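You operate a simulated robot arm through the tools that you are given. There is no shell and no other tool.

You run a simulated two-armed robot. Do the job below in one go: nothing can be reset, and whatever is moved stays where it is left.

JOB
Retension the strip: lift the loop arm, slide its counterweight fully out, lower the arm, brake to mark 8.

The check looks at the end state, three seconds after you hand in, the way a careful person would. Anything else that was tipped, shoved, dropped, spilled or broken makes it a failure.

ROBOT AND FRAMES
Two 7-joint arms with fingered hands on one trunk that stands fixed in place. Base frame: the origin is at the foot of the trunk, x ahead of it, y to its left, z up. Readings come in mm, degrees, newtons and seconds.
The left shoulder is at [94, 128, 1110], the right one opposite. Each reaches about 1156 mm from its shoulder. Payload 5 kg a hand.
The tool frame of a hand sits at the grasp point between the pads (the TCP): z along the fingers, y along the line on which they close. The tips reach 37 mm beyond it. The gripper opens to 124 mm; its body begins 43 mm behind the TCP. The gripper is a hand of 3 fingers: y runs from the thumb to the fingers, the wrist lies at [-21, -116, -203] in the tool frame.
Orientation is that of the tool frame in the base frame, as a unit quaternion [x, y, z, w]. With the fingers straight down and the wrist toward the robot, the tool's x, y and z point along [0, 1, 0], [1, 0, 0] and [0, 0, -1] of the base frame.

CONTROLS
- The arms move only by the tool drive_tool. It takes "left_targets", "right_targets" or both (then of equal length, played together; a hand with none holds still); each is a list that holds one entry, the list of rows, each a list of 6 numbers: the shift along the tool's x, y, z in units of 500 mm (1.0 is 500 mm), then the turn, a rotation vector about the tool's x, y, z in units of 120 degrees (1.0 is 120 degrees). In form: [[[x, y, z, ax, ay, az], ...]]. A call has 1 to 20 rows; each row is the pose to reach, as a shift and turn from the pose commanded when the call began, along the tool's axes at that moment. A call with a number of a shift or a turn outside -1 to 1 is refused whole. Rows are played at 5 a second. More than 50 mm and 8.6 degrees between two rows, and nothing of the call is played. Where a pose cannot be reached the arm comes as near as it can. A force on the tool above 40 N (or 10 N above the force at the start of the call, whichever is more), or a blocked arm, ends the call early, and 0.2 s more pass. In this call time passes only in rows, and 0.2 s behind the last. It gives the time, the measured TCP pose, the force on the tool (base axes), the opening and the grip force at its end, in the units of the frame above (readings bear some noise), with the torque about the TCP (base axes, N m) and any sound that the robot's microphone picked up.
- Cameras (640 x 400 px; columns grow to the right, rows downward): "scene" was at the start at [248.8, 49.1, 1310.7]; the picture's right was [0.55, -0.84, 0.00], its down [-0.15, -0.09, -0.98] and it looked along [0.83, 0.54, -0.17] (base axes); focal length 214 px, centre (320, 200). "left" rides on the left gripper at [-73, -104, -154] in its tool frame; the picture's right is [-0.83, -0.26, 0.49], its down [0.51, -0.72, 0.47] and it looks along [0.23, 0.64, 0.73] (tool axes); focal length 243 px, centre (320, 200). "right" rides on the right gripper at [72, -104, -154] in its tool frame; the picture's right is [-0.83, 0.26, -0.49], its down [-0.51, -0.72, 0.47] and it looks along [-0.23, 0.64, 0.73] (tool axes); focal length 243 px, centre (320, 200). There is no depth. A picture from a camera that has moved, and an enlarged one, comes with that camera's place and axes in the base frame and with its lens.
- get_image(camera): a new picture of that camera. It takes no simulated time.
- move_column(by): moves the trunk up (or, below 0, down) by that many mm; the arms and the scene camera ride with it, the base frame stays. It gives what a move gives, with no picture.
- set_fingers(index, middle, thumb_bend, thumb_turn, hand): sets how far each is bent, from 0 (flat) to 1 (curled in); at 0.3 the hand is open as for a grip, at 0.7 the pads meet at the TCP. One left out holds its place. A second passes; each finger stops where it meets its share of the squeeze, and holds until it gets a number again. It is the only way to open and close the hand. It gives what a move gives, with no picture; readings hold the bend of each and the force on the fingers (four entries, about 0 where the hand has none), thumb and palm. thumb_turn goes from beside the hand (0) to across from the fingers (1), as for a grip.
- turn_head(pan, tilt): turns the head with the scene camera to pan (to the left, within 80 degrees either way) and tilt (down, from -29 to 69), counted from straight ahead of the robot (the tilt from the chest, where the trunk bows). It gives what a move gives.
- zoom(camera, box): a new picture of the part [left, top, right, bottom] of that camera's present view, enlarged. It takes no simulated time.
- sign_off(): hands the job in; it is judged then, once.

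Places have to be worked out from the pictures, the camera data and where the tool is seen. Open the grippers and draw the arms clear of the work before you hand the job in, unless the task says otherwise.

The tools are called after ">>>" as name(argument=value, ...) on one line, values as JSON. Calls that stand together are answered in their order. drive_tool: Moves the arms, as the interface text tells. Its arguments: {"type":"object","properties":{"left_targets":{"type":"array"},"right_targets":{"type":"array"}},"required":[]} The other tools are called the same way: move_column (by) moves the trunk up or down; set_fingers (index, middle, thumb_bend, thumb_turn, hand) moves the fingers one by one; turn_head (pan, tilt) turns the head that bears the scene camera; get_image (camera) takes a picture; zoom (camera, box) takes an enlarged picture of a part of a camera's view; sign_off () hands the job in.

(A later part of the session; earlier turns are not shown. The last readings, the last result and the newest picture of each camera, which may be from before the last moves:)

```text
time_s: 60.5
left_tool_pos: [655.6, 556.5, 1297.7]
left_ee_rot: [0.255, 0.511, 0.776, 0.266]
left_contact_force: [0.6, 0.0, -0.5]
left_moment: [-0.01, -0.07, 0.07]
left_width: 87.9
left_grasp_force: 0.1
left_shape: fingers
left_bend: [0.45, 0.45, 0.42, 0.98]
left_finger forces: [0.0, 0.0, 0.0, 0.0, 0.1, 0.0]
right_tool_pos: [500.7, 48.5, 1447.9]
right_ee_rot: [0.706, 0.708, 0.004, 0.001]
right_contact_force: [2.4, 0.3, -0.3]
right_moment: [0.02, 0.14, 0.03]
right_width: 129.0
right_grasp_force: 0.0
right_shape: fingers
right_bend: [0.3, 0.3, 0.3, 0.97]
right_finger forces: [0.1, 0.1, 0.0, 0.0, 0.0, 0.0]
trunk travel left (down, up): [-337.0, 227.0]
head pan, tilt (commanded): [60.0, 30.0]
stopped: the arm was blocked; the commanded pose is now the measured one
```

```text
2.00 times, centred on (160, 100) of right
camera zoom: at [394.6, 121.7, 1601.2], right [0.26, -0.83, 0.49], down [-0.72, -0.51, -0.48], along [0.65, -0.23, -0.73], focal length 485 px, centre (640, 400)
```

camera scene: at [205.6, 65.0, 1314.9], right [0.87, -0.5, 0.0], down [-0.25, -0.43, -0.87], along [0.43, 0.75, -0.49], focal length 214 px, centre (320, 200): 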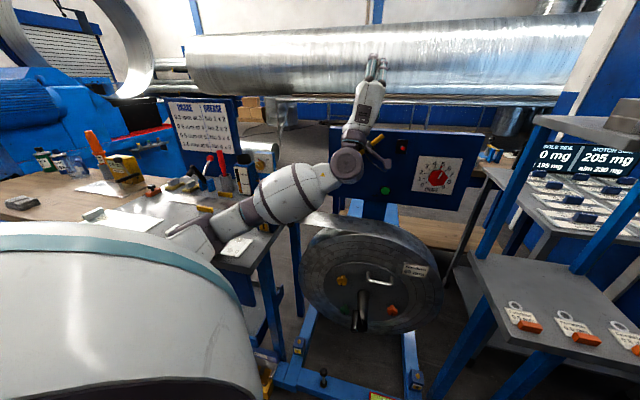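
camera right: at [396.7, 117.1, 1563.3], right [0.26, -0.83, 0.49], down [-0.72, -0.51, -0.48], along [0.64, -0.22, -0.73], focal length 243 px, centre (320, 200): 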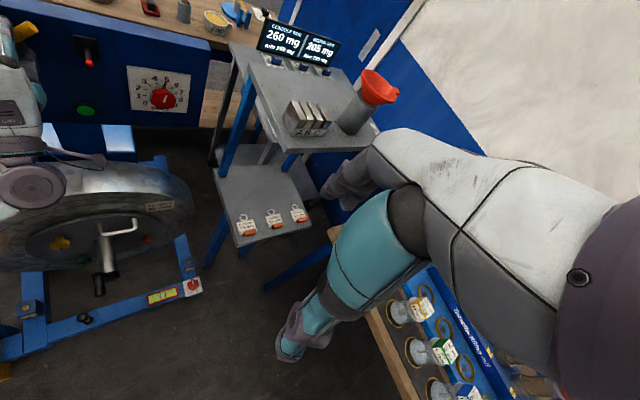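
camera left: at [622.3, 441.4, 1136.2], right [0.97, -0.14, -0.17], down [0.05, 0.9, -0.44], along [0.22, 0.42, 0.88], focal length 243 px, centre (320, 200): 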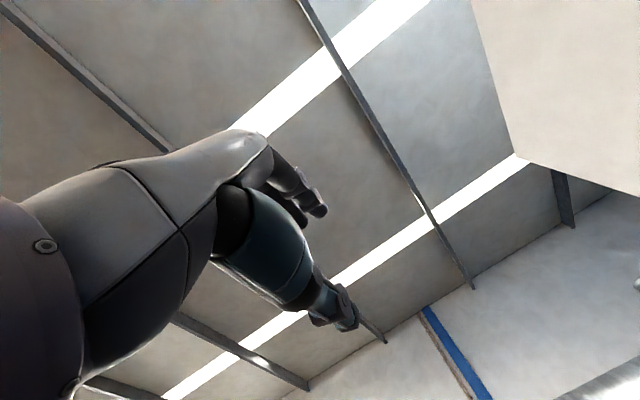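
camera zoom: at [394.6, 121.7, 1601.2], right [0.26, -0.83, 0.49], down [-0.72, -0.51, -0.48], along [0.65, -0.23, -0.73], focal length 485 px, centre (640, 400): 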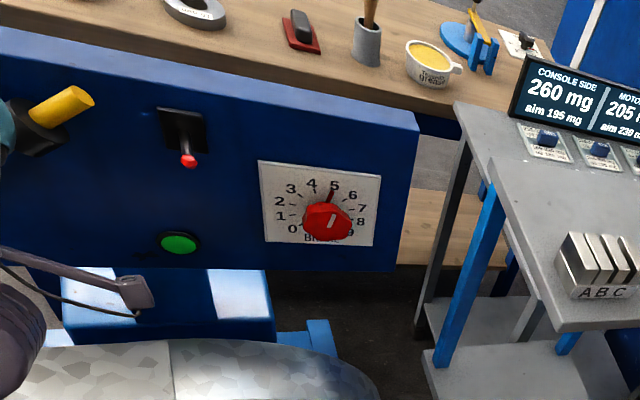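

The collar has already moved well outward, and the elbow is resting on top of the bench board. The hand is in free space, so I'll keep raising the trunk in steps to free the elbow.

>>> move_column(by=60)

>>> get_image(camera="scene")

```text
time_s: 61.5
left_tool_pos: [679.8, 577.9, 1332.7]
left_ee_rot: [0.258, 0.522, 0.768, 0.266]
left_contact_force: [2.6, 1.0, -1.1]
left_moment: [0.13, -0.22, 0.06]
left_width: 87.9
left_grasp_force: 0.0
left_shape: fingers
left_bend: [0.45, 0.45, 0.42, 0.97]
left_finger forces: [0.0, 0.0, 0.0, 0.1, 0.0, 0.1]
right_tool_pos: [525.1, 72.3, 1496.4]
right_ee_rot: [0.706, 0.708, -0.01, 0.001]
right_contact_force: [4.3, 1.3, -1.5]
right_moment: [-0.1, 0.32, -0.01]
right_width: 128.7
right_grasp_force: 0.0
right_shape: fingers
right_bend: [0.3, 0.3, 0.3, 0.97]
right_finger forces: [0.0, 0.1, 0.1, 0.0, 0.1, 0.0]
trunk travel left (down, up): [-397.0, 167.0]
head pan, tilt (commanded): [60.0, 30.0]
```

```text
taken
camera scene: at [213.6, 86.4, 1370.5], right [0.87, -0.5, -0.01], down [-0.26, -0.44, -0.86], along [0.42, 0.75, -0.51], focal length 214 px, centre (320, 200)
```

scene: 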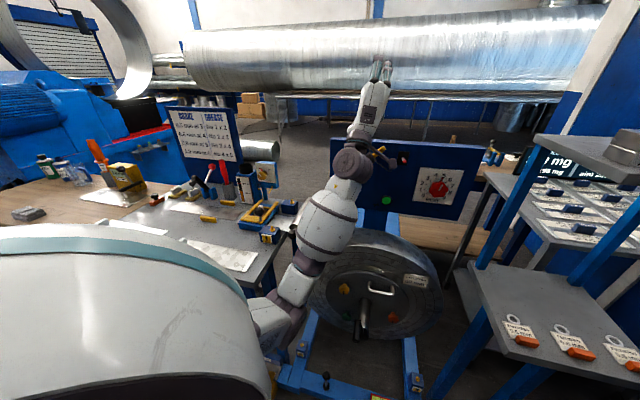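

The elbow popped free and now hangs below, in front of the bench, which suits this hand orientation. I'll let things settle and inspect the bench and loop arm.

>>> turn_head(pan=62, tilt=38)

>>> get_image(camera="scene")

>>> zoom(camera="scene", box=[60, 130, 300, 290])

>>> zoom(camera="right", box=[0, 0, 200, 130])

```text
time_s: 62.2
left_tool_pos: [653.5, 564.5, 1353.2]
left_ee_rot: [0.251, 0.516, 0.773, 0.27]
left_contact_force: [-0.7, -0.9, 1.5]
left_moment: [-0.05, 0.06, -0.02]
left_width: 87.7
left_grasp_force: 0.0
left_shape: fingers
left_bend: [0.45, 0.45, 0.42, 0.98]
left_finger forces: [0.0, 0.0, 0.0, 0.1, 0.1, 0.0]
right_tool_pos: [496.1, 57.4, 1511.8]
right_ee_rot: [0.706, 0.708, 0.004, 0.005]
right_contact_force: [-0.8, -0.1, 0.4]
right_moment: [0.1, -0.08, 0.02]
right_width: 128.9
right_grasp_force: 0.0
right_shape: fingers
right_bend: [0.3, 0.3, 0.3, 0.97]
right_finger forces: [0.1, 0.1, 0.1, 0.0, 0.0, 0.0]
trunk travel left (down, up): [-397.0, 167.0]
head pan, tilt (commanded): [62.0, 38.0]
```

```text
taken
camera scene: at [184.7, 70.8, 1364.7], right [0.88, -0.47, 0.0], down [-0.29, -0.54, -0.79], along [0.37, 0.7, -0.61], focal length 214 px, centre (320, 200)
```

scene: 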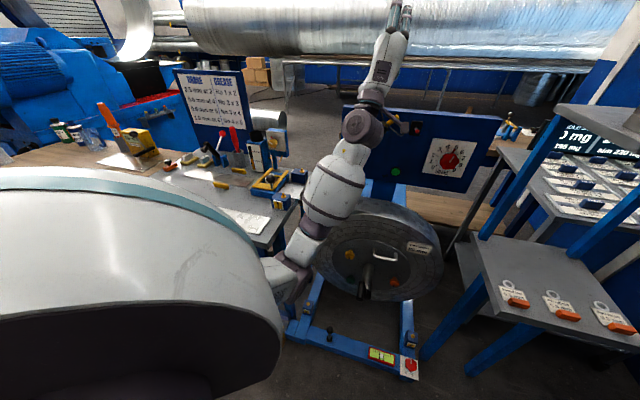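

```text
2.50 times, centred on (180, 210) of scene
camera zoom: at [184.7, 70.8, 1364.7], right [0.88, -0.47, 0.0], down [-0.29, -0.54, -0.79], along [0.37, 0.7, -0.61], focal length 536 px, centre (670, 175)
```

zoom: 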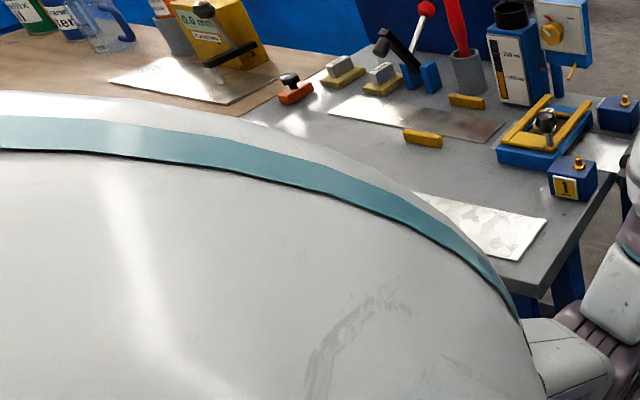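

```text
3.08 times, centred on (100, 65) of right
camera zoom: at [391.0, 130.4, 1663.7], right [0.26, -0.83, 0.5], down [-0.71, -0.51, -0.48], along [0.65, -0.23, -0.72], focal length 746 px, centre (997, 615)
```

zoom: 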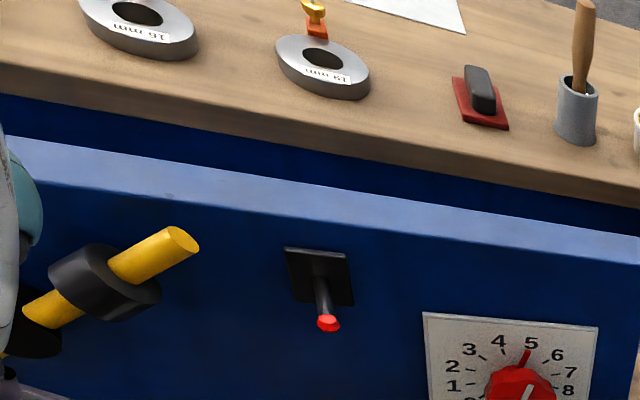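

The collar is now roughly halfway out and the bench items look in place. I'll reopen the left hand, let the trunk stop swaying, and re-check readings.

>>> set_fingers(hand="left", index=0.35, middle=0.35, thumb_bend=0.35)

>>> get_image(camera="scene")

>>> zoom(camera="scene", box=[220, 90, 460, 250])

```text
time_s: 63.2
left_tool_pos: [658.6, 568.2, 1349.8]
left_ee_rot: [0.252, 0.518, 0.772, 0.269]
left_contact_force: [1.0, 0.0, -0.5]
left_moment: [0.0, -0.04, -0.01]
left_width: 113.6
left_grasp_force: 0.1
left_shape: fingers
left_bend: [0.35, 0.35, 0.35, 0.97]
left_finger forces: [0.0, 0.0, 0.0, 0.0, 0.1, 0.0]
right_tool_pos: [501.9, 61.4, 1508.7]
right_ee_rot: [0.705, 0.709, 0.001, 0.005]
right_contact_force: [0.0, -0.4, -0.5]
right_moment: [0.02, 0.04, -0.03]
right_width: 129.0
right_grasp_force: 0.1
right_shape: fingers
right_bend: [0.3, 0.3, 0.3, 0.97]
right_finger forces: [0.1, 0.0, 0.0, 0.1, 0.1, 0.1]
trunk travel left (down, up): [-397.0, 167.0]
head pan, tilt (commanded): [62.0, 38.0]
```

```text
taken
camera scene: at [189.2, 74.9, 1363.7], right [0.88, -0.47, 0.0], down [-0.29, -0.54, -0.79], along [0.37, 0.7, -0.62], focal length 214 px, centre (320, 200)
```

scene: 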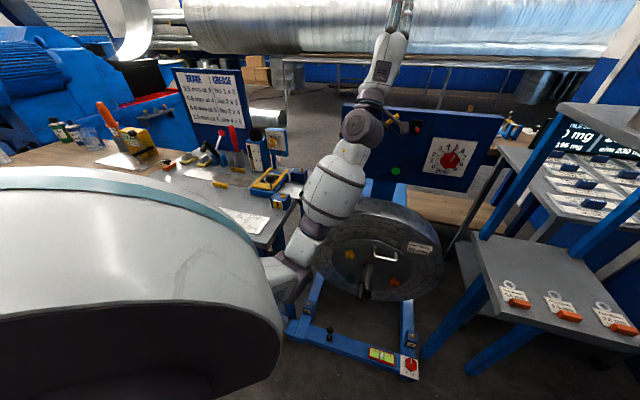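

```text
2.50 times, centred on (340, 170) of scene
camera zoom: at [189.2, 74.9, 1363.7], right [0.88, -0.47, 0.0], down [-0.29, -0.54, -0.79], along [0.37, 0.7, -0.62], focal length 536 px, centre (270, 275)
```

zoom: 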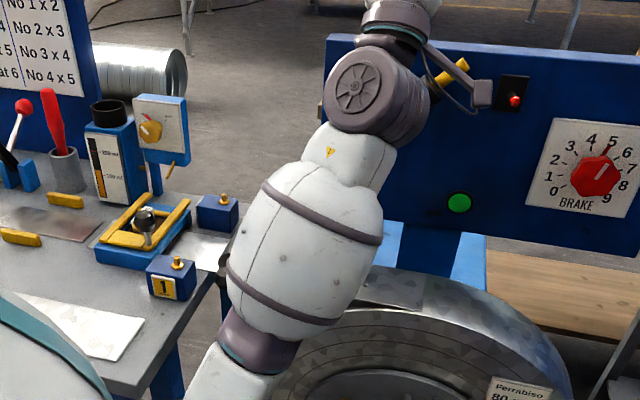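

Everything has settled at trunk +97 mm. With the elbow now low and in front, I'll move the left hand to a pre-grasp in front of the collar, matched to the rod's 44° slope.

>>> drive_tool(left_targets=[[[-0.0098, -0.0535, -0.0204, 0.0203, 0.0071, -0.0525], [-0.0195, -0.107, -0.0408, 0.0406, 0.0143, -0.105], [-0.0293, -0.1605, -0.0612, 0.0608, 0.0214, -0.1575], [-0.039, -0.214, -0.0816, 0.0811, 0.0286, -0.21], [-0.0488, -0.2675, -0.102, 0.1014, 0.0357, -0.2625], [-0.0585, -0.321, -0.1224, 0.1217, 0.0428, -0.315], [-0.0683, -0.3745, -0.1428, 0.1419, 0.05, -0.3675], [-0.078, -0.428, -0.1632, 0.1622, 0.0571, -0.42]]])

>>> get_image(camera="scene")

>>> get_image(camera="left")

```text
time_s: 65.0
left_tool_pos: [658.9, 555.3, 1121.3]
left_ee_rot: [0.027, 0.717, 0.553, 0.423]
left_contact_force: [-0.5, 1.6, -2.2]
left_moment: [0.02, -0.16, -0.2]
left_width: 113.9
left_grasp_force: 0.1
left_shape: fingers
left_bend: [0.35, 0.35, 0.35, 0.97]
left_finger forces: [0.0, 0.0, 0.0, 0.1, 0.0, 0.0]
right_tool_pos: [500.2, 61.8, 1509.9]
right_ee_rot: [0.706, 0.709, 0.001, 0.005]
right_contact_force: [-0.4, 0.0, -0.2]
right_moment: [0.01, -0.02, 0.02]
right_width: 128.7
right_grasp_force: 0.0
right_shape: fingers
right_bend: [0.3, 0.3, 0.3, 0.97]
right_finger forces: [0.0, 0.0, 0.0, 0.1, 0.0, 0.0]
trunk travel left (down, up): [-397.0, 167.0]
head pan, tilt (commanded): [62.0, 38.0]
```

```text
taken
camera scene: at [187.5, 74.1, 1364.1], right [0.88, -0.47, 0.0], down [-0.29, -0.54, -0.79], along [0.37, 0.7, -0.62], focal length 214 px, centre (320, 200)
```

scene: 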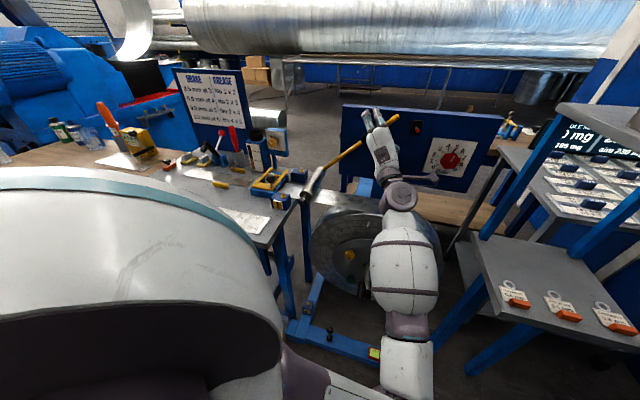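

```text
taken
camera left: at [652.8, 358.7, 1083.1], right [0.96, -0.14, 0.25], down [0.29, 0.34, -0.9], along [0.04, 0.93, 0.37], focal length 243 px, centre (320, 200)
```

left: 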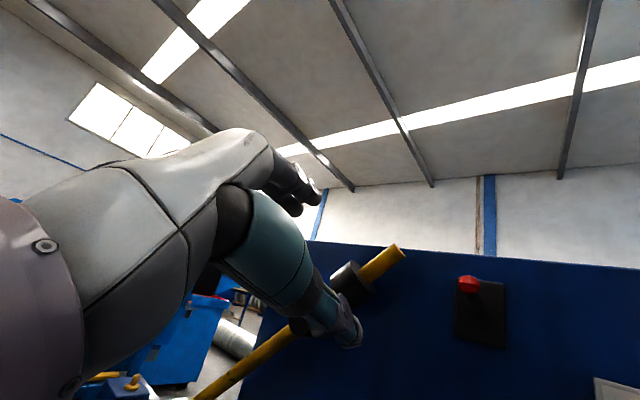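

The elbow-down posture works; the hand is in front of the collar, though slightly off the commanded orientation. I'll send a hold command to see whether it settles.

>>> drive_tool(left_targets=[[[0, 0, 0, 0, 0, 0], [0, 0, 0, 0, 0, 0]]])

>>> get_image(camera="left")

>>> zoom(camera="scene", box=[280, 90, 480, 220])

```text
time_s: 65.6
left_tool_pos: [663.4, 556.1, 1119.2]
left_ee_rot: [0.003, 0.709, 0.502, 0.496]
left_contact_force: [-0.7, 0.5, 0.9]
left_moment: [0.0, -0.02, 0.01]
left_width: 113.5
left_grasp_force: 0.0
left_shape: fingers
left_bend: [0.35, 0.35, 0.35, 0.98]
left_finger forces: [0.0, 0.0, 0.0, 0.0, 0.0, 0.0]
right_tool_pos: [500.1, 61.1, 1509.3]
right_ee_rot: [0.705, 0.709, 0.001, 0.005]
right_contact_force: [0.0, -0.3, 0.5]
right_moment: [-0.01, 0.01, 0.03]
right_width: 128.6
right_grasp_force: 0.1
right_shape: fingers
right_bend: [0.3, 0.3, 0.3, 0.97]
right_finger forces: [0.0, 0.0, 0.1, 0.0, 0.1, 0.0]
trunk travel left (down, up): [-397.0, 167.0]
head pan, tilt (commanded): [62.0, 38.0]
```

```text
taken
camera left: at [643.3, 357.8, 1094.4], right [0.9, -0.2, 0.39], down [0.43, 0.23, -0.87], along [0.08, 0.95, 0.29], focal length 243 px, centre (320, 200)
```

left: 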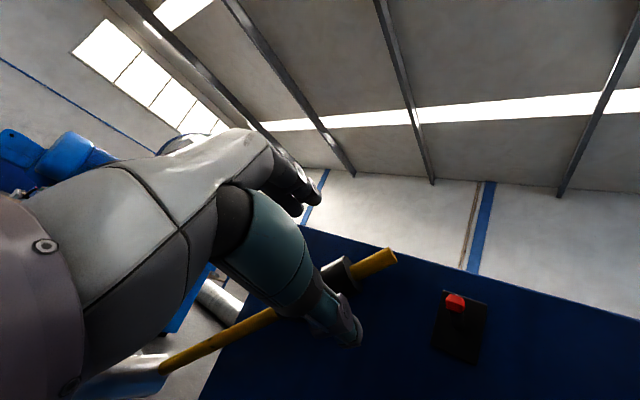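

```text
3.08 times, centred on (380, 155) of scene
camera zoom: at [187.7, 74.5, 1364.0], right [0.88, -0.47, 0.0], down [-0.29, -0.54, -0.79], along [0.37, 0.7, -0.62], focal length 660 px, centre (135, 338)
```

zoom: 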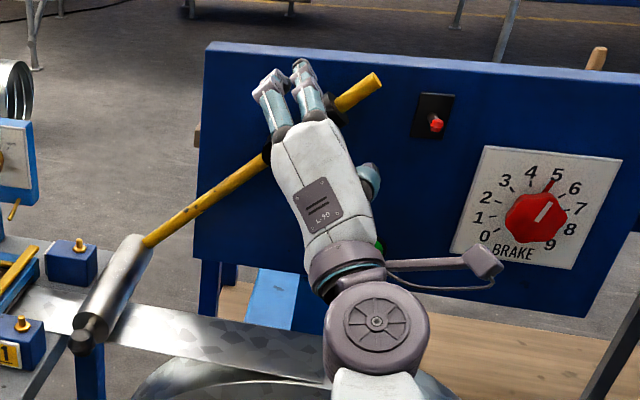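

The arm settled exactly into the commanded orientation, and the roller rests on the strip as before. I'll zoom to locate the collar along the rod.

>>> zoom(camera="left", box=[240, 210, 440, 350])

>>> zoom(camera="scene", box=[350, 100, 430, 160])

>>> zoom(camera="right", box=[0, 30, 120, 130])

```text
2.86 times, centred on (340, 280) of left
camera zoom: at [643.3, 357.8, 1094.4], right [0.9, -0.2, 0.39], down [0.43, 0.23, -0.87], along [0.08, 0.95, 0.29], focal length 693 px, centre (263, -29)
```

zoom: 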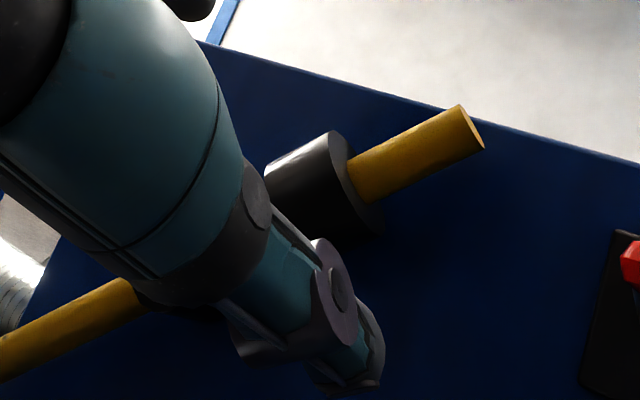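

```text
6.67 times, centred on (390, 130) of scene
camera zoom: at [187.7, 74.5, 1364.0], right [0.88, -0.47, 0.0], down [-0.29, -0.54, -0.79], along [0.37, 0.7, -0.62], focal length 1430 px, centre (-147, 667)
```

zoom: 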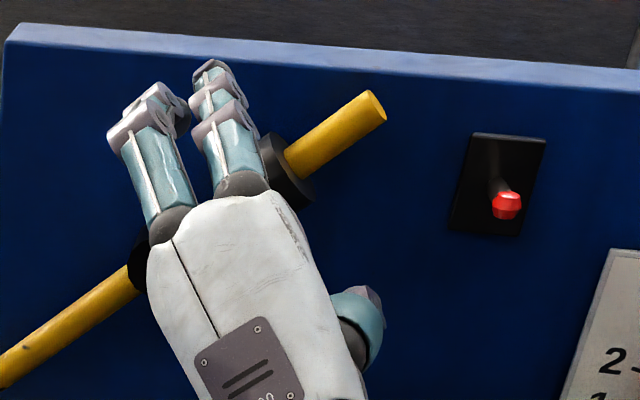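

```text
4.00 times, centred on (60, 80) of right
camera zoom: at [395.0, 135.5, 1661.9], right [0.26, -0.83, 0.5], down [-0.71, -0.51, -0.48], along [0.65, -0.23, -0.72], focal length 970 px, centre (1360, 680)
```

zoom: 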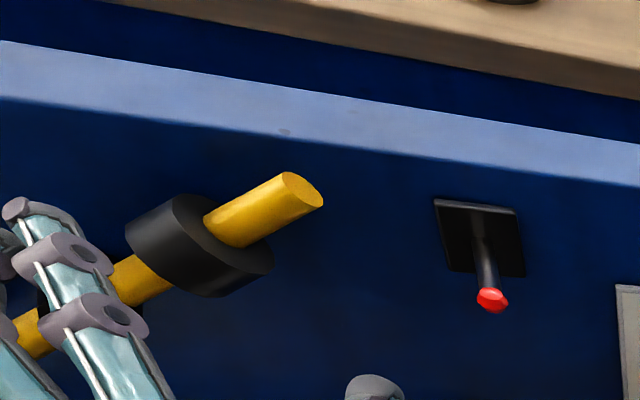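

The collar's outer face is ~47 mm from the rod tip, so its centre is near s≈66 mm. I'll shift the hand 13 mm toward it and advance around it.

>>> drive_tool(left_targets=[[[0.014, -0.002, 0.02, 0, 0, 0], [0.0272, -0.004, 0.06, 0, 0, 0], [0.0272, -0.004, 0.105, 0, 0, 0], [0.0272, -0.004, 0.135, 0, 0, 0], [0.0272, -0.004, 0.14, 0, 0, 0], [0.0272, -0.004, 0.14, 0, 0, 0]]])

>>> zoom(camera="left", box=[220, 150, 460, 350])

>>> zoom(camera="right", box=[0, 30, 120, 130])

>>> get_image(camera="scene")

```text
time_s: 67.0
left_tool_pos: [707.9, 613.1, 1107.2]
left_ee_rot: [0.003, 0.708, 0.503, 0.495]
left_contact_force: [0.4, 0.0, 0.6]
left_moment: [-0.01, -0.02, -0.03]
left_width: 113.5
left_grasp_force: 0.1
left_shape: fingers
left_bend: [0.35, 0.35, 0.35, 0.98]
left_finger forces: [0.0, 0.1, 0.0, 0.1, 0.1, 0.0]
right_tool_pos: [500.7, 62.1, 1508.4]
right_ee_rot: [0.706, 0.709, 0.002, 0.005]
right_contact_force: [0.1, 0.1, 0.0]
right_moment: [0.02, -0.01, 0.02]
right_width: 129.0
right_grasp_force: 0.1
right_shape: fingers
right_bend: [0.3, 0.3, 0.3, 0.97]
right_finger forces: [0.0, 0.0, 0.0, 0.0, 0.1, 0.0]
trunk travel left (down, up): [-397.0, 167.0]
head pan, tilt (commanded): [62.0, 38.0]
```

```text
2.00 times, centred on (340, 250) of left
camera zoom: at [687.7, 414.7, 1082.8], right [0.9, -0.2, 0.39], down [0.43, 0.23, -0.87], along [0.08, 0.95, 0.29], focal length 485 px, centre (280, 100)
```

zoom: 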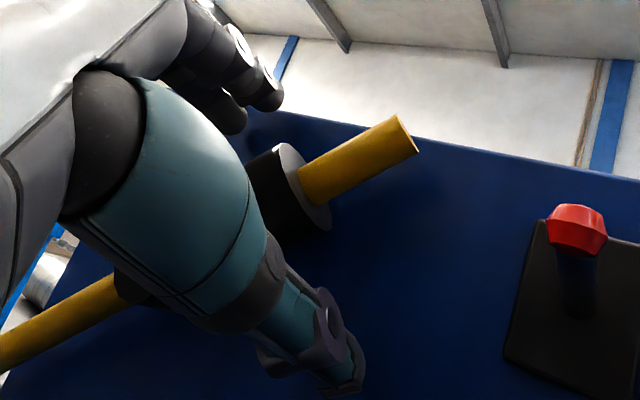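

```text
4.00 times, centred on (60, 80) of right
camera zoom: at [395.1, 135.6, 1661.9], right [0.26, -0.83, 0.5], down [-0.71, -0.51, -0.48], along [0.65, -0.23, -0.72], focal length 970 px, centre (1360, 680)
```

zoom: 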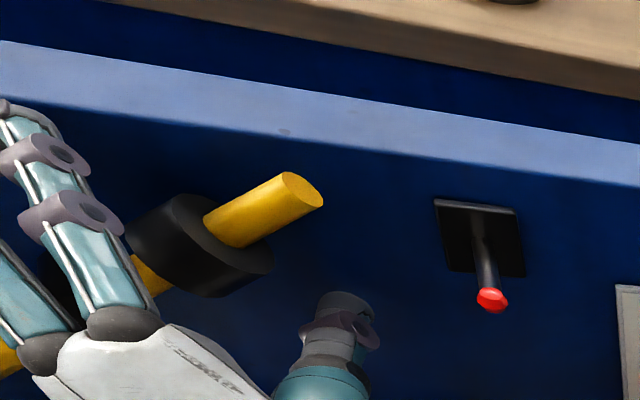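

```text
taken
camera scene: at [187.8, 74.6, 1364.0], right [0.88, -0.47, 0.0], down [-0.29, -0.54, -0.79], along [0.37, 0.7, -0.62], focal length 214 px, centre (320, 200)
```

scene: 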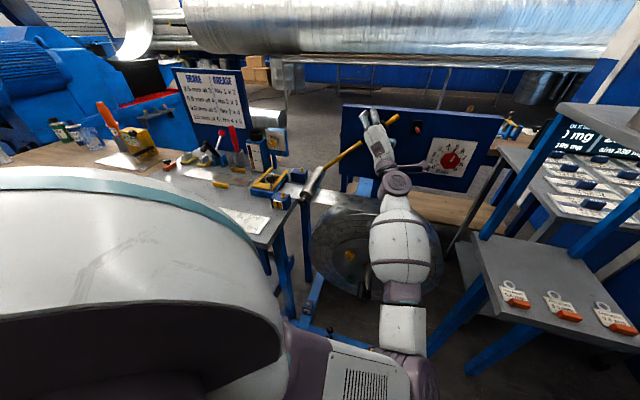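

The hand is centred on the collar (s≈65) with no contact. I'll close the grip.

>>> set_fingers(hand="left", index=0.56, middle=0.56, thumb_bend=0.56)

>>> set_fingers(hand="left", index=0.7, middle=0.7, thumb_bend=0.7)

>>> zoom(camera="left", box=[220, 150, 460, 350])

>>> zoom(camera="right", box=[0, 30, 120, 130])

```text
time_s: 68.0
left_tool_pos: [707.8, 611.8, 1107.3]
left_ee_rot: [0.003, 0.708, 0.502, 0.496]
left_contact_force: [0.3, -0.8, 0.6]
left_moment: [0.01, -0.02, 0.0]
left_width: 49.8
left_grasp_force: 0.0
left_shape: fingers
left_bend: [0.56, 0.56, 0.56, 0.98]
left_finger forces: [0.0, 0.0, 0.0, 0.0, 0.1, 0.0]
right_tool_pos: [500.2, 61.3, 1509.3]
right_ee_rot: [0.706, 0.708, 0.001, 0.004]
right_contact_force: [-0.1, 0.4, -0.4]
right_moment: [-0.01, 0.01, 0.0]
right_width: 128.8
right_grasp_force: 0.0
right_shape: fingers
right_bend: [0.3, 0.3, 0.3, 0.97]
right_finger forces: [0.1, 0.0, 0.0, 0.0, 0.0, 0.0]
trunk travel left (down, up): [-397.0, 167.0]
head pan, tilt (commanded): [62.0, 38.0]
```

```text
time_s: 69.0
left_tool_pos: [706.4, 613.0, 1108.0]
left_ee_rot: [0.003, 0.708, 0.503, 0.495]
left_contact_force: [-1.2, 7.5, 4.2]
left_moment: [0.23, 0.05, 0.2]
left_width: 38.4
left_grasp_force: 17.6
left_shape: fingers
left_bend: [0.61, 0.63, 0.61, 0.97]
left_finger forces: [11.2, 9.6, 0.1, 0.0, 14.2, 0.0]
right_tool_pos: [499.8, 62.7, 1510.2]
right_ee_rot: [0.705, 0.709, 0.002, 0.005]
right_contact_force: [0.4, 1.1, 0.5]
right_moment: [-0.01, -0.01, -0.02]
right_width: 128.9
right_grasp_force: 0.0
right_shape: fingers
right_bend: [0.3, 0.3, 0.3, 0.97]
right_finger forces: [0.0, 0.0, 0.0, 0.0, 0.0, 0.0]
trunk travel left (down, up): [-397.0, 167.0]
head pan, tilt (commanded): [62.0, 38.0]
```

```text
2.00 times, centred on (340, 250) of left
camera zoom: at [687.0, 415.3, 1083.1], right [0.9, -0.2, 0.39], down [0.43, 0.23, -0.87], along [0.08, 0.95, 0.29], focal length 485 px, centre (280, 100)
```

zoom: 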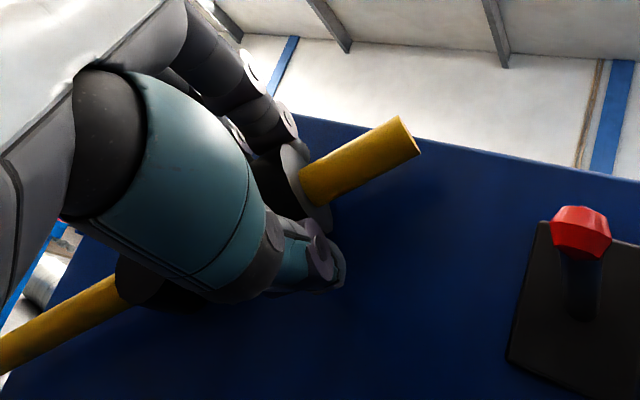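

```text
4.00 times, centred on (60, 80) of right
camera zoom: at [394.4, 136.4, 1662.0], right [0.26, -0.83, 0.5], down [-0.71, -0.51, -0.48], along [0.65, -0.23, -0.72], focal length 970 px, centre (1360, 680)
```

zoom: 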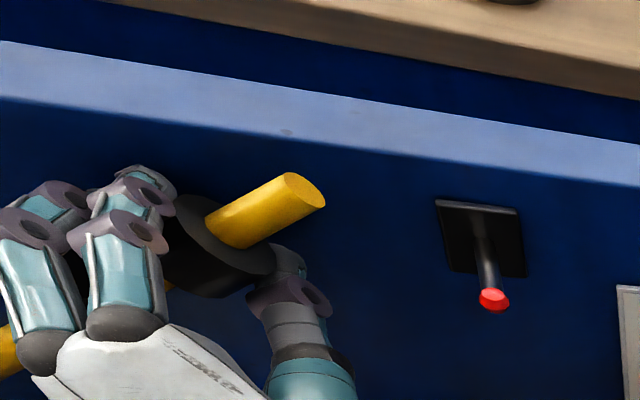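

The collar is firmly gripped (17 N). With the same grip I can lift the loop arm by swinging the tail down about the pivot; I'll try 15° slowly and watch the force.

>>> drive_tool(left_targets=[[[0.0001, -0.0057, 0, 0, 0, 0.0208], [0.0004, -0.0114, 0, 0, 0, 0.0417], [0.0011, -0.017, 0, 0, 0, 0.0625], [0.0021, -0.0226, 0, 0, 0, 0.0833], [0.0033, -0.0282, 0, 0, 0, 0.1042], [0.0046, -0.0336, 0, 0, 0, 0.125]]])

>>> get_image(camera="scene")

>>> zoom(camera="scene", box=[280, 90, 480, 220])

>>> zoom(camera="left", box=[220, 150, 460, 350])

```text
time_s: 70.4
left_tool_pos: [712.1, 605.2, 1096.3]
left_ee_rot: [0.096, 0.702, 0.563, 0.426]
left_contact_force: [-2.7, 19.3, 19.2]
left_moment: [0.3, -0.4, 0.57]
left_width: 38.8
left_grasp_force: 19.5
left_shape: fingers
left_bend: [0.57, 0.61, 0.64, 0.96]
left_finger forces: [18.1, 13.1, 0.0, 0.1, 8.7, 0.0]
right_tool_pos: [496.7, 62.7, 1511.4]
right_ee_rot: [0.705, 0.709, 0.002, 0.007]
right_contact_force: [0.2, -0.2, 0.3]
right_moment: [-0.01, -0.01, 0.04]
right_width: 128.7
right_grasp_force: 0.0
right_shape: fingers
right_bend: [0.3, 0.3, 0.3, 0.97]
right_finger forces: [0.1, 0.0, 0.0, 0.0, 0.0, 0.0]
trunk travel left (down, up): [-397.0, 167.0]
head pan, tilt (commanded): [62.0, 38.0]
```

```text
taken
camera scene: at [185.0, 75.9, 1364.4], right [0.88, -0.47, 0.0], down [-0.29, -0.54, -0.79], along [0.37, 0.7, -0.62], focal length 214 px, centre (320, 200)
```

scene: 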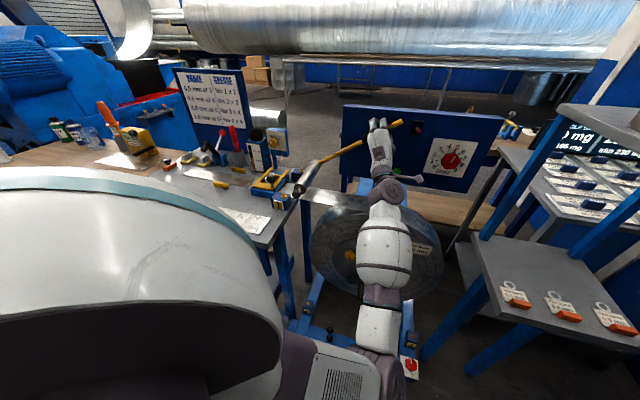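

```text
3.08 times, centred on (380, 155) of scene
camera zoom: at [185.0, 75.9, 1364.4], right [0.88, -0.47, 0.0], down [-0.29, -0.54, -0.79], along [0.37, 0.7, -0.62], focal length 660 px, centre (135, 338)
```

zoom: 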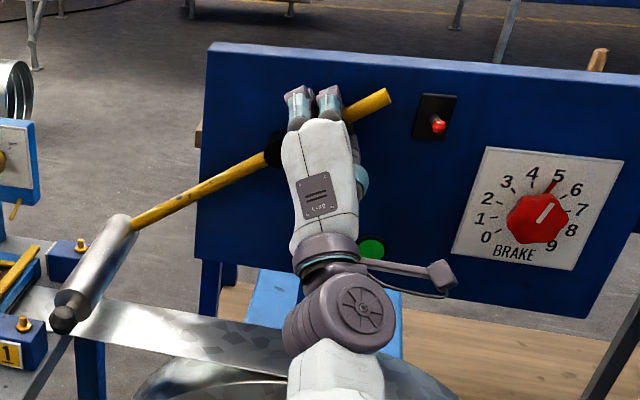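

```text
2.00 times, centred on (340, 250) of left
camera zoom: at [685.1, 415.4, 1039.4], right [0.95, -0.25, 0.18], down [0.27, 0.4, -0.88], along [0.15, 0.88, 0.44], focal length 485 px, centre (280, 100)
```

zoom: 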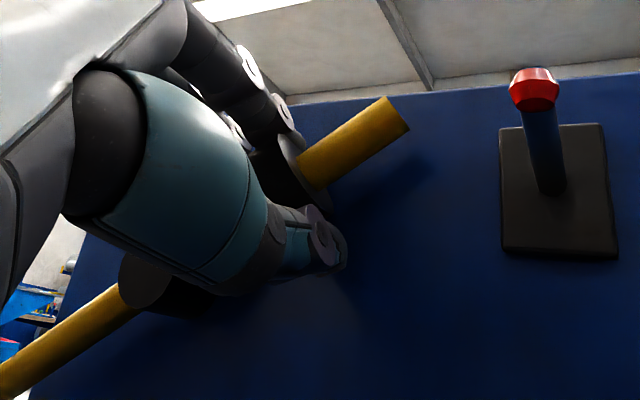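

The roller lifted ~11° with 27 N at the hand and the grip held. Now I'll slide the collar outward along the rod 25 mm.

>>> drive_tool(left_targets=[[[-0.008, 0.0004, 0, 0, 0, 0], [-0.018, 0.0009, 0, 0, 0, 0], [-0.028, 0.0014, 0, 0, 0, 0], [-0.039, 0.002, 0, 0, 0, 0], [-0.05, 0.0025, 0, 0, 0, 0]]])

>>> zoom(camera="scene", box=[280, 90, 480, 220])

>>> zoom(camera="left", box=[220, 150, 460, 350])

>>> zoom(camera="right", box=[0, 30, 120, 130])

```text
time_s: 71.6
left_tool_pos: [728.6, 589.9, 1107.7]
left_ee_rot: [0.095, 0.702, 0.563, 0.426]
left_contact_force: [-3.4, 15.8, 14.9]
left_moment: [0.36, -0.3, 0.49]
left_width: 38.6
left_grasp_force: 18.9
left_shape: fingers
left_bend: [0.57, 0.61, 0.64, 0.97]
left_finger forces: [14.5, 12.9, 0.0, 0.0, 10.5, 0.1]
right_tool_pos: [499.1, 62.7, 1509.2]
right_ee_rot: [0.705, 0.709, 0.002, 0.007]
right_contact_force: [-0.1, 0.1, 0.2]
right_moment: [0.02, 0.01, -0.03]
right_width: 128.8
right_grasp_force: 0.0
right_shape: fingers
right_bend: [0.3, 0.3, 0.3, 0.97]
right_finger forces: [0.1, 0.1, 0.0, 0.0, 0.0, 0.0]
trunk travel left (down, up): [-397.0, 167.0]
head pan, tilt (commanded): [62.0, 38.0]
```

```text
3.08 times, centred on (380, 155) of scene
camera zoom: at [185.8, 75.6, 1364.2], right [0.88, -0.47, 0.0], down [-0.29, -0.54, -0.79], along [0.37, 0.7, -0.62], focal length 660 px, centre (135, 338)
```

zoom: 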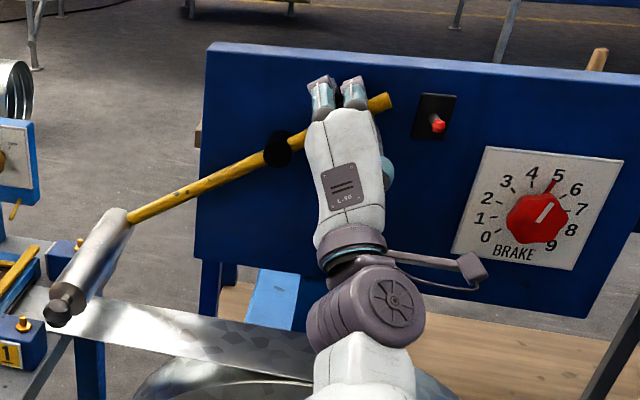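

```text
2.00 times, centred on (340, 250) of left
camera zoom: at [701.2, 399.4, 1051.4], right [0.95, -0.25, 0.18], down [0.27, 0.39, -0.88], along [0.15, 0.88, 0.44], focal length 485 px, centre (280, 100)
```

zoom: 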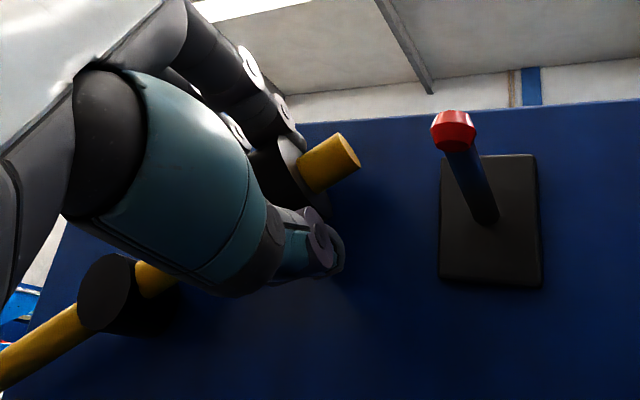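

```text
4.00 times, centred on (60, 80) of right
camera zoom: at [392.7, 136.8, 1662.4], right [0.26, -0.83, 0.5], down [-0.71, -0.51, -0.48], along [0.65, -0.23, -0.72], focal length 970 px, centre (1360, 680)
```

zoom: 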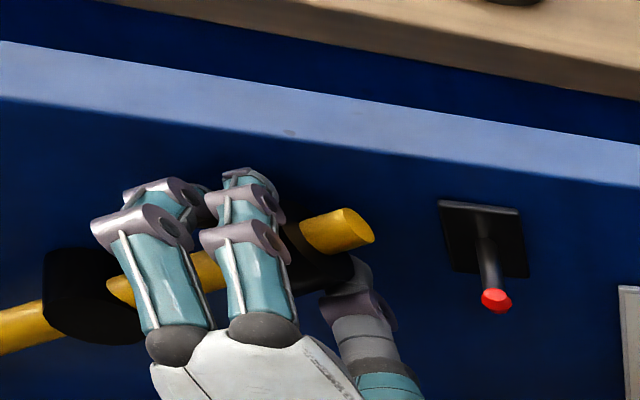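

The collar followed the hand; only ~22 mm of rod remains beyond it. I'll continue outward in small steps until it meets its stop.

>>> drive_tool(left_targets=[[[-0.01, 0.0005, 0, 0, 0, 0], [-0.02, 0.001, 0, 0, 0, 0], [-0.03, 0.0015, 0, 0, 0, 0], [-0.036, 0.0018, 0, 0, 0, 0]]])

>>> zoom(camera="left", box=[220, 150, 460, 350])

>>> zoom(camera="right", box=[0, 30, 120, 130])

>>> zoom(camera="scene", box=[280, 90, 480, 220])

```text
time_s: 72.6
left_tool_pos: [737.5, 580.0, 1117.1]
left_ee_rot: [0.095, 0.702, 0.563, 0.426]
left_contact_force: [-4.9, 13.9, 9.2]
left_moment: [0.2, -0.21, 0.48]
left_width: 38.5
left_grasp_force: 17.7
left_shape: fingers
left_bend: [0.58, 0.61, 0.63, 0.97]
left_finger forces: [13.9, 10.9, 0.0, 0.0, 11.3, 0.0]
right_tool_pos: [497.2, 63.4, 1509.2]
right_ee_rot: [0.706, 0.708, 0.001, 0.007]
right_contact_force: [-0.3, 0.0, -0.8]
right_moment: [0.0, -0.02, 0.02]
right_width: 128.7
right_grasp_force: 0.0
right_shape: fingers
right_bend: [0.3, 0.3, 0.3, 0.97]
right_finger forces: [0.0, 0.0, 0.0, 0.0, 0.0, 0.0]
trunk travel left (down, up): [-397.0, 167.0]
head pan, tilt (commanded): [62.0, 38.0]
```

```text
2.00 times, centred on (340, 250) of left
camera zoom: at [711.2, 389.9, 1060.7], right [0.95, -0.25, 0.18], down [0.27, 0.39, -0.88], along [0.15, 0.88, 0.44], focal length 485 px, centre (280, 100)
```

zoom: 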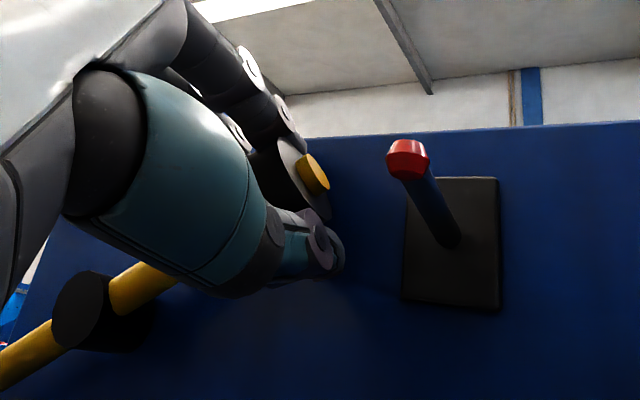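

```text
4.00 times, centred on (60, 80) of right
camera zoom: at [392.6, 137.4, 1662.3], right [0.26, -0.83, 0.5], down [-0.71, -0.51, -0.48], along [0.65, -0.23, -0.72], focal length 970 px, centre (1360, 680)
```

zoom: 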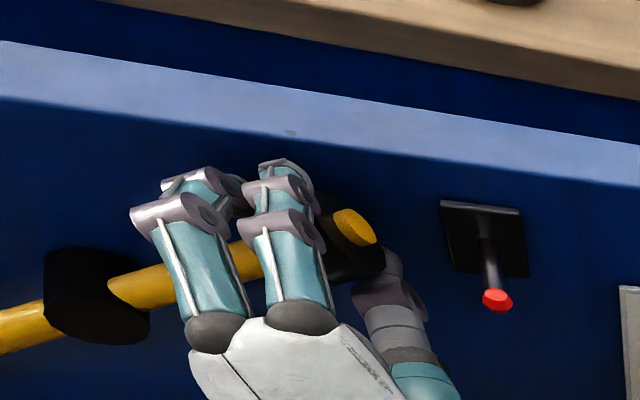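

```text
3.08 times, centred on (380, 155) of scene
camera zoom: at [185.7, 76.1, 1364.2], right [0.88, -0.47, 0.0], down [-0.29, -0.54, -0.79], along [0.37, 0.7, -0.62], focal length 660 px, centre (135, 338)
```

zoom: 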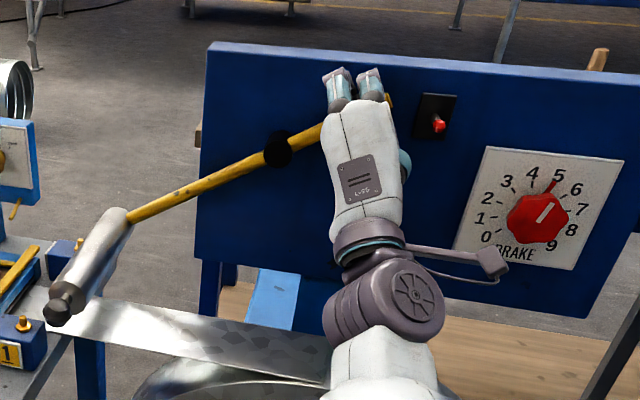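

About 5 mm of rod tip still shows and there's no stop yet. I'll continue in 3 mm steps.

>>> drive_tool(left_targets=[[[-0.006, 0.0003, 0, 0, 0, 0], [-0.012, 0.0006, 0, 0, 0, 0], [-0.018, 0.0009, 0, 0, 0, 0]]])

>>> zoom(camera="left", box=[260, 180, 400, 300])

>>> zoom(camera="right", box=[30, 60, 130, 130])

```text
time_s: 73.4
left_tool_pos: [744.0, 577.0, 1119.9]
left_ee_rot: [0.094, 0.703, 0.563, 0.424]
left_contact_force: [-17.4, 20.1, -4.0]
left_moment: [-0.17, -0.03, 0.63]
left_width: 38.6
left_grasp_force: 16.8
left_shape: fingers
left_bend: [0.59, 0.62, 0.63, 0.99]
left_finger forces: [13.0, 10.4, 0.1, 0.0, 11.5, 0.0]
right_tool_pos: [497.4, 65.5, 1508.7]
right_ee_rot: [0.705, 0.709, 0.0, 0.006]
right_contact_force: [-0.2, -0.4, 0.1]
right_moment: [0.01, 0.0, -0.01]
right_width: 128.6
right_grasp_force: 0.0
right_shape: fingers
right_bend: [0.3, 0.3, 0.3, 0.97]
right_finger forces: [0.0, 0.0, 0.1, 0.0, 0.0, 0.1]
trunk travel left (down, up): [-397.0, 167.0]
head pan, tilt (commanded): [62.0, 38.0]
```

```text
3.33 times, centred on (330, 240) of left
camera zoom: at [716.6, 387.2, 1065.1], right [0.95, -0.25, 0.18], down [0.27, 0.39, -0.88], along [0.15, 0.89, 0.44], focal length 809 px, centre (287, 67)
```

zoom: 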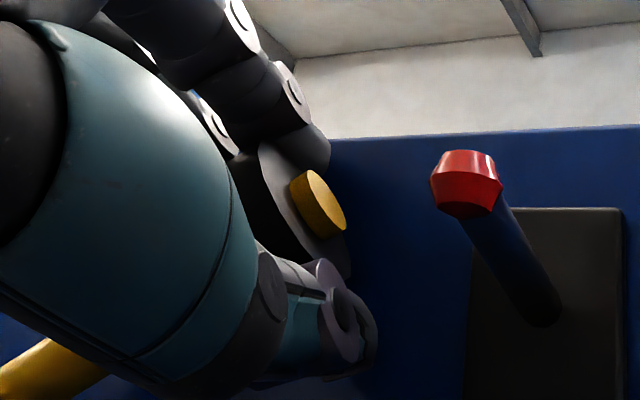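

```text
5.71 times, centred on (80, 95) of right
camera zoom: at [392.4, 139.9, 1662.1], right [0.26, -0.82, 0.5], down [-0.71, -0.51, -0.48], along [0.65, -0.23, -0.72], focal length 1386 px, centre (1691, 800)
```

zoom: 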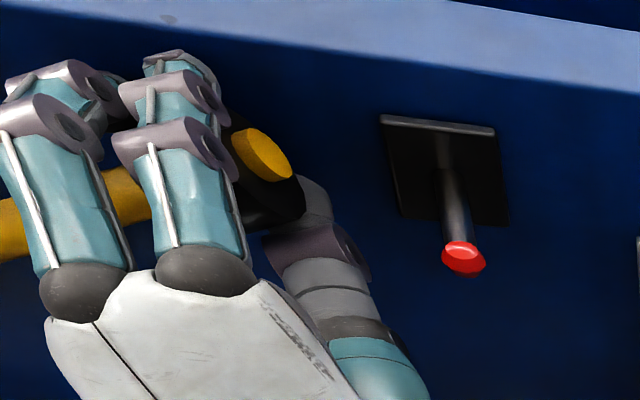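

Resistance along the rod jumped by ~19 N, so the collar appears to be at its outer stop with a few mm of rod showing. I'll nudge 4 mm more to confirm it's fully out.

>>> drive_tool(left_targets=[[[-0.004, 0.0002, 0, 0, 0, 0], [-0.008, 0.0004, 0, 0, 0, 0]]])

>>> zoom(camera="left", box=[260, 180, 400, 300])

>>> zoom(camera="scene", box=[280, 90, 480, 220])

```text
time_s: 74.0
left_tool_pos: [746.4, 574.8, 1123.6]
left_ee_rot: [0.095, 0.702, 0.562, 0.426]
left_contact_force: [-10.0, 26.4, -0.8]
left_moment: [-0.1, -0.02, 0.6]
left_width: 37.8
left_grasp_force: 16.0
left_shape: fingers
left_bend: [0.59, 0.62, 0.63, 0.99]
left_finger forces: [11.6, 11.0, 0.1, 0.0, 9.5, 0.0]
right_tool_pos: [498.7, 67.7, 1509.2]
right_ee_rot: [0.706, 0.709, 0.001, 0.007]
right_contact_force: [-0.2, -0.4, -0.1]
right_moment: [-0.01, -0.03, 0.05]
right_width: 128.8
right_grasp_force: 0.1
right_shape: fingers
right_bend: [0.3, 0.3, 0.3, 0.97]
right_finger forces: [0.0, 0.0, 0.1, 0.1, 0.0, 0.1]
trunk travel left (down, up): [-397.0, 167.0]
head pan, tilt (commanded): [62.0, 38.0]
```

```text
3.33 times, centred on (330, 240) of left
camera zoom: at [719.8, 384.3, 1067.4], right [0.95, -0.25, 0.18], down [0.27, 0.39, -0.88], along [0.15, 0.88, 0.44], focal length 809 px, centre (287, 67)
```

zoom: 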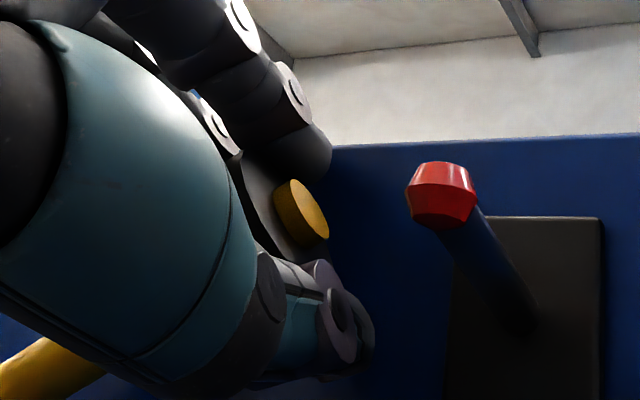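

```text
3.08 times, centred on (380, 155) of scene
camera zoom: at [186.2, 78.8, 1364.0], right [0.88, -0.47, 0.0], down [-0.29, -0.55, -0.79], along [0.37, 0.69, -0.62], focal length 660 px, centre (135, 338)
```

zoom: 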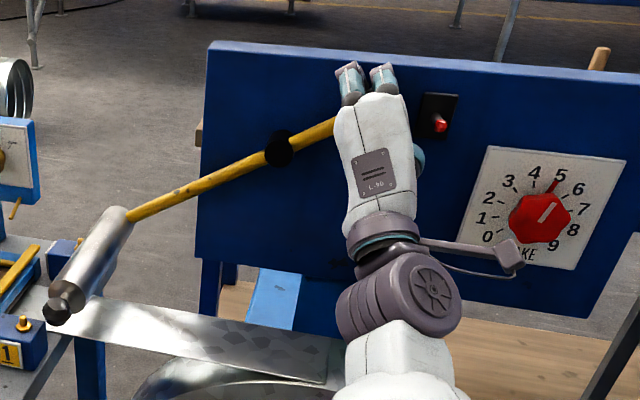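

The collar stayed put while force held at ~28 N, so it is at its outer stop. Now I'll lower the loop arm by swinging the tail back up about the pivot, watching for the roller to meet the strip.

>>> drive_tool(left_targets=[[[0.0008, 0.0103, 0, 0, 0, -0.0208], [0.0017, 0.0206, 0, 0, 0, -0.0417], [0.0033, 0.0307, 0, 0, 0, -0.0625], [0.005, 0.0408, 0, 0, 0, -0.0833], [0.0064, 0.0465, 0, 0, 0, -0.1]]])

>>> zoom(camera="scene", box=[260, 90, 480, 230])

>>> zoom(camera="left", box=[220, 150, 460, 350])

```text
time_s: 75.2
left_tool_pos: [739.8, 584.1, 1141.5]
left_ee_rot: [0.022, 0.709, 0.515, 0.482]
left_contact_force: [-2.8, 11.6, -12.6]
left_moment: [-0.18, 0.38, 0.07]
left_width: 37.6
left_grasp_force: 16.3
left_shape: fingers
left_bend: [0.62, 0.64, 0.61, 1.0]
left_finger forces: [8.6, 8.8, 0.0, 0.0, 16.0, 0.0]
right_tool_pos: [501.0, 64.0, 1509.9]
right_ee_rot: [0.705, 0.709, 0.001, 0.006]
right_contact_force: [0.0, 0.2, 0.1]
right_moment: [-0.01, 0.04, -0.03]
right_width: 128.7
right_grasp_force: 0.1
right_shape: fingers
right_bend: [0.3, 0.3, 0.3, 0.97]
right_finger forces: [0.1, 0.0, 0.0, 0.0, 0.0, 0.1]
trunk travel left (down, up): [-397.0, 167.0]
head pan, tilt (commanded): [62.0, 38.0]
```

```text
2.86 times, centred on (370, 160) of scene
camera zoom: at [188.5, 77.5, 1363.7], right [0.88, -0.47, 0.0], down [-0.29, -0.55, -0.79], along [0.37, 0.69, -0.62], focal length 613 px, centre (177, 314)
```

zoom: 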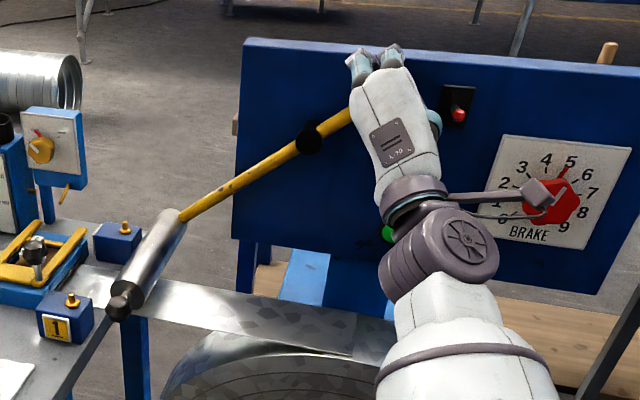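

```text
2.00 times, centred on (340, 250) of left
camera zoom: at [718.2, 386.7, 1109.5], right [0.91, -0.21, 0.35], down [0.4, 0.26, -0.88], along [0.09, 0.94, 0.32], focal length 485 px, centre (280, 100)
```

zoom: 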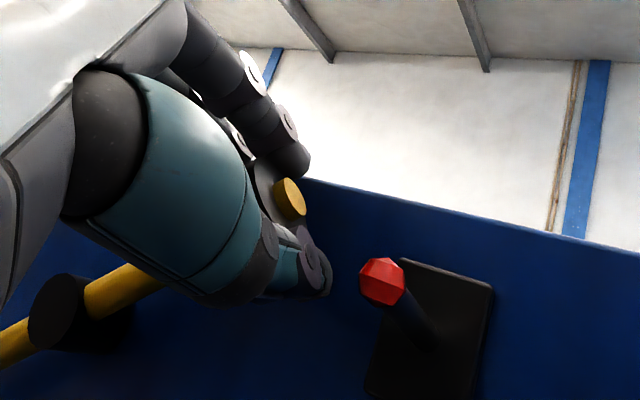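

The roller is nearly back on the strip (rod at ~42°). I'll continue a few more degrees until it seats.

>>> drive_tool(left_targets=[[[0.0001, 0.0062, 0, 0, 0, -0.0125], [0.0004, 0.0123, 0, 0, 0, -0.025], [0.0008, 0.0185, 0, 0, 0, -0.0375], [0.0013, 0.0247, 0, 0, 0, -0.05]]])

>>> zoom(camera="scene", box=[260, 90, 480, 230])

>>> zoom(camera="scene", box=[280, 150, 380, 220])

```text
time_s: 76.2
left_tool_pos: [734.3, 589.0, 1148.5]
left_ee_rot: [-0.016, 0.71, 0.489, 0.506]
left_contact_force: [-0.8, 4.7, -17.6]
left_moment: [-0.17, 0.55, -0.13]
left_width: 37.6
left_grasp_force: 16.1
left_shape: fingers
left_bend: [0.64, 0.65, 0.6, 1.0]
left_finger forces: [6.6, 7.0, 0.1, 0.0, 19.1, 0.1]
right_tool_pos: [501.8, 63.9, 1509.1]
right_ee_rot: [0.705, 0.709, 0.0, 0.005]
right_contact_force: [0.1, -1.2, 0.3]
right_moment: [-0.03, 0.0, 0.0]
right_width: 128.7
right_grasp_force: 0.1
right_shape: fingers
right_bend: [0.3, 0.3, 0.3, 0.97]
right_finger forces: [0.0, 0.0, 0.0, 0.1, 0.0, 0.1]
trunk travel left (down, up): [-397.0, 167.0]
head pan, tilt (commanded): [62.0, 38.0]
```

```text
2.86 times, centred on (370, 160) of scene
camera zoom: at [189.7, 76.8, 1363.5], right [0.88, -0.47, 0.0], down [-0.29, -0.55, -0.79], along [0.37, 0.69, -0.62], focal length 613 px, centre (177, 314)
```

zoom: 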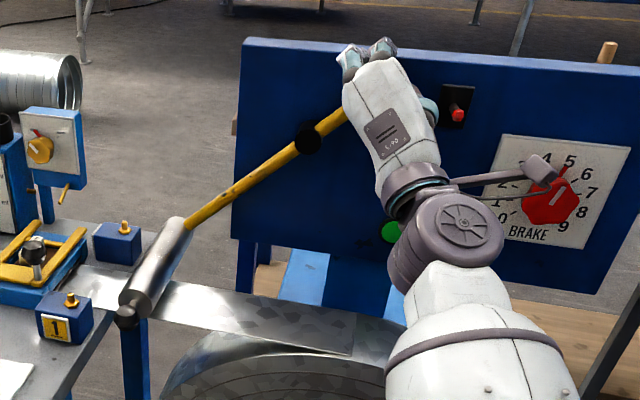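

```text
5.71 times, centred on (330, 185) of scene
camera zoom: at [189.7, 76.8, 1363.5], right [0.88, -0.47, 0.0], down [-0.29, -0.55, -0.79], along [0.37, 0.69, -0.62], focal length 1226 px, centre (263, 286)
```

zoom: 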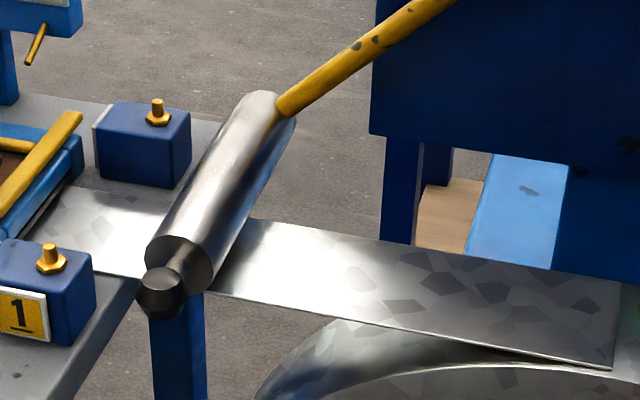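

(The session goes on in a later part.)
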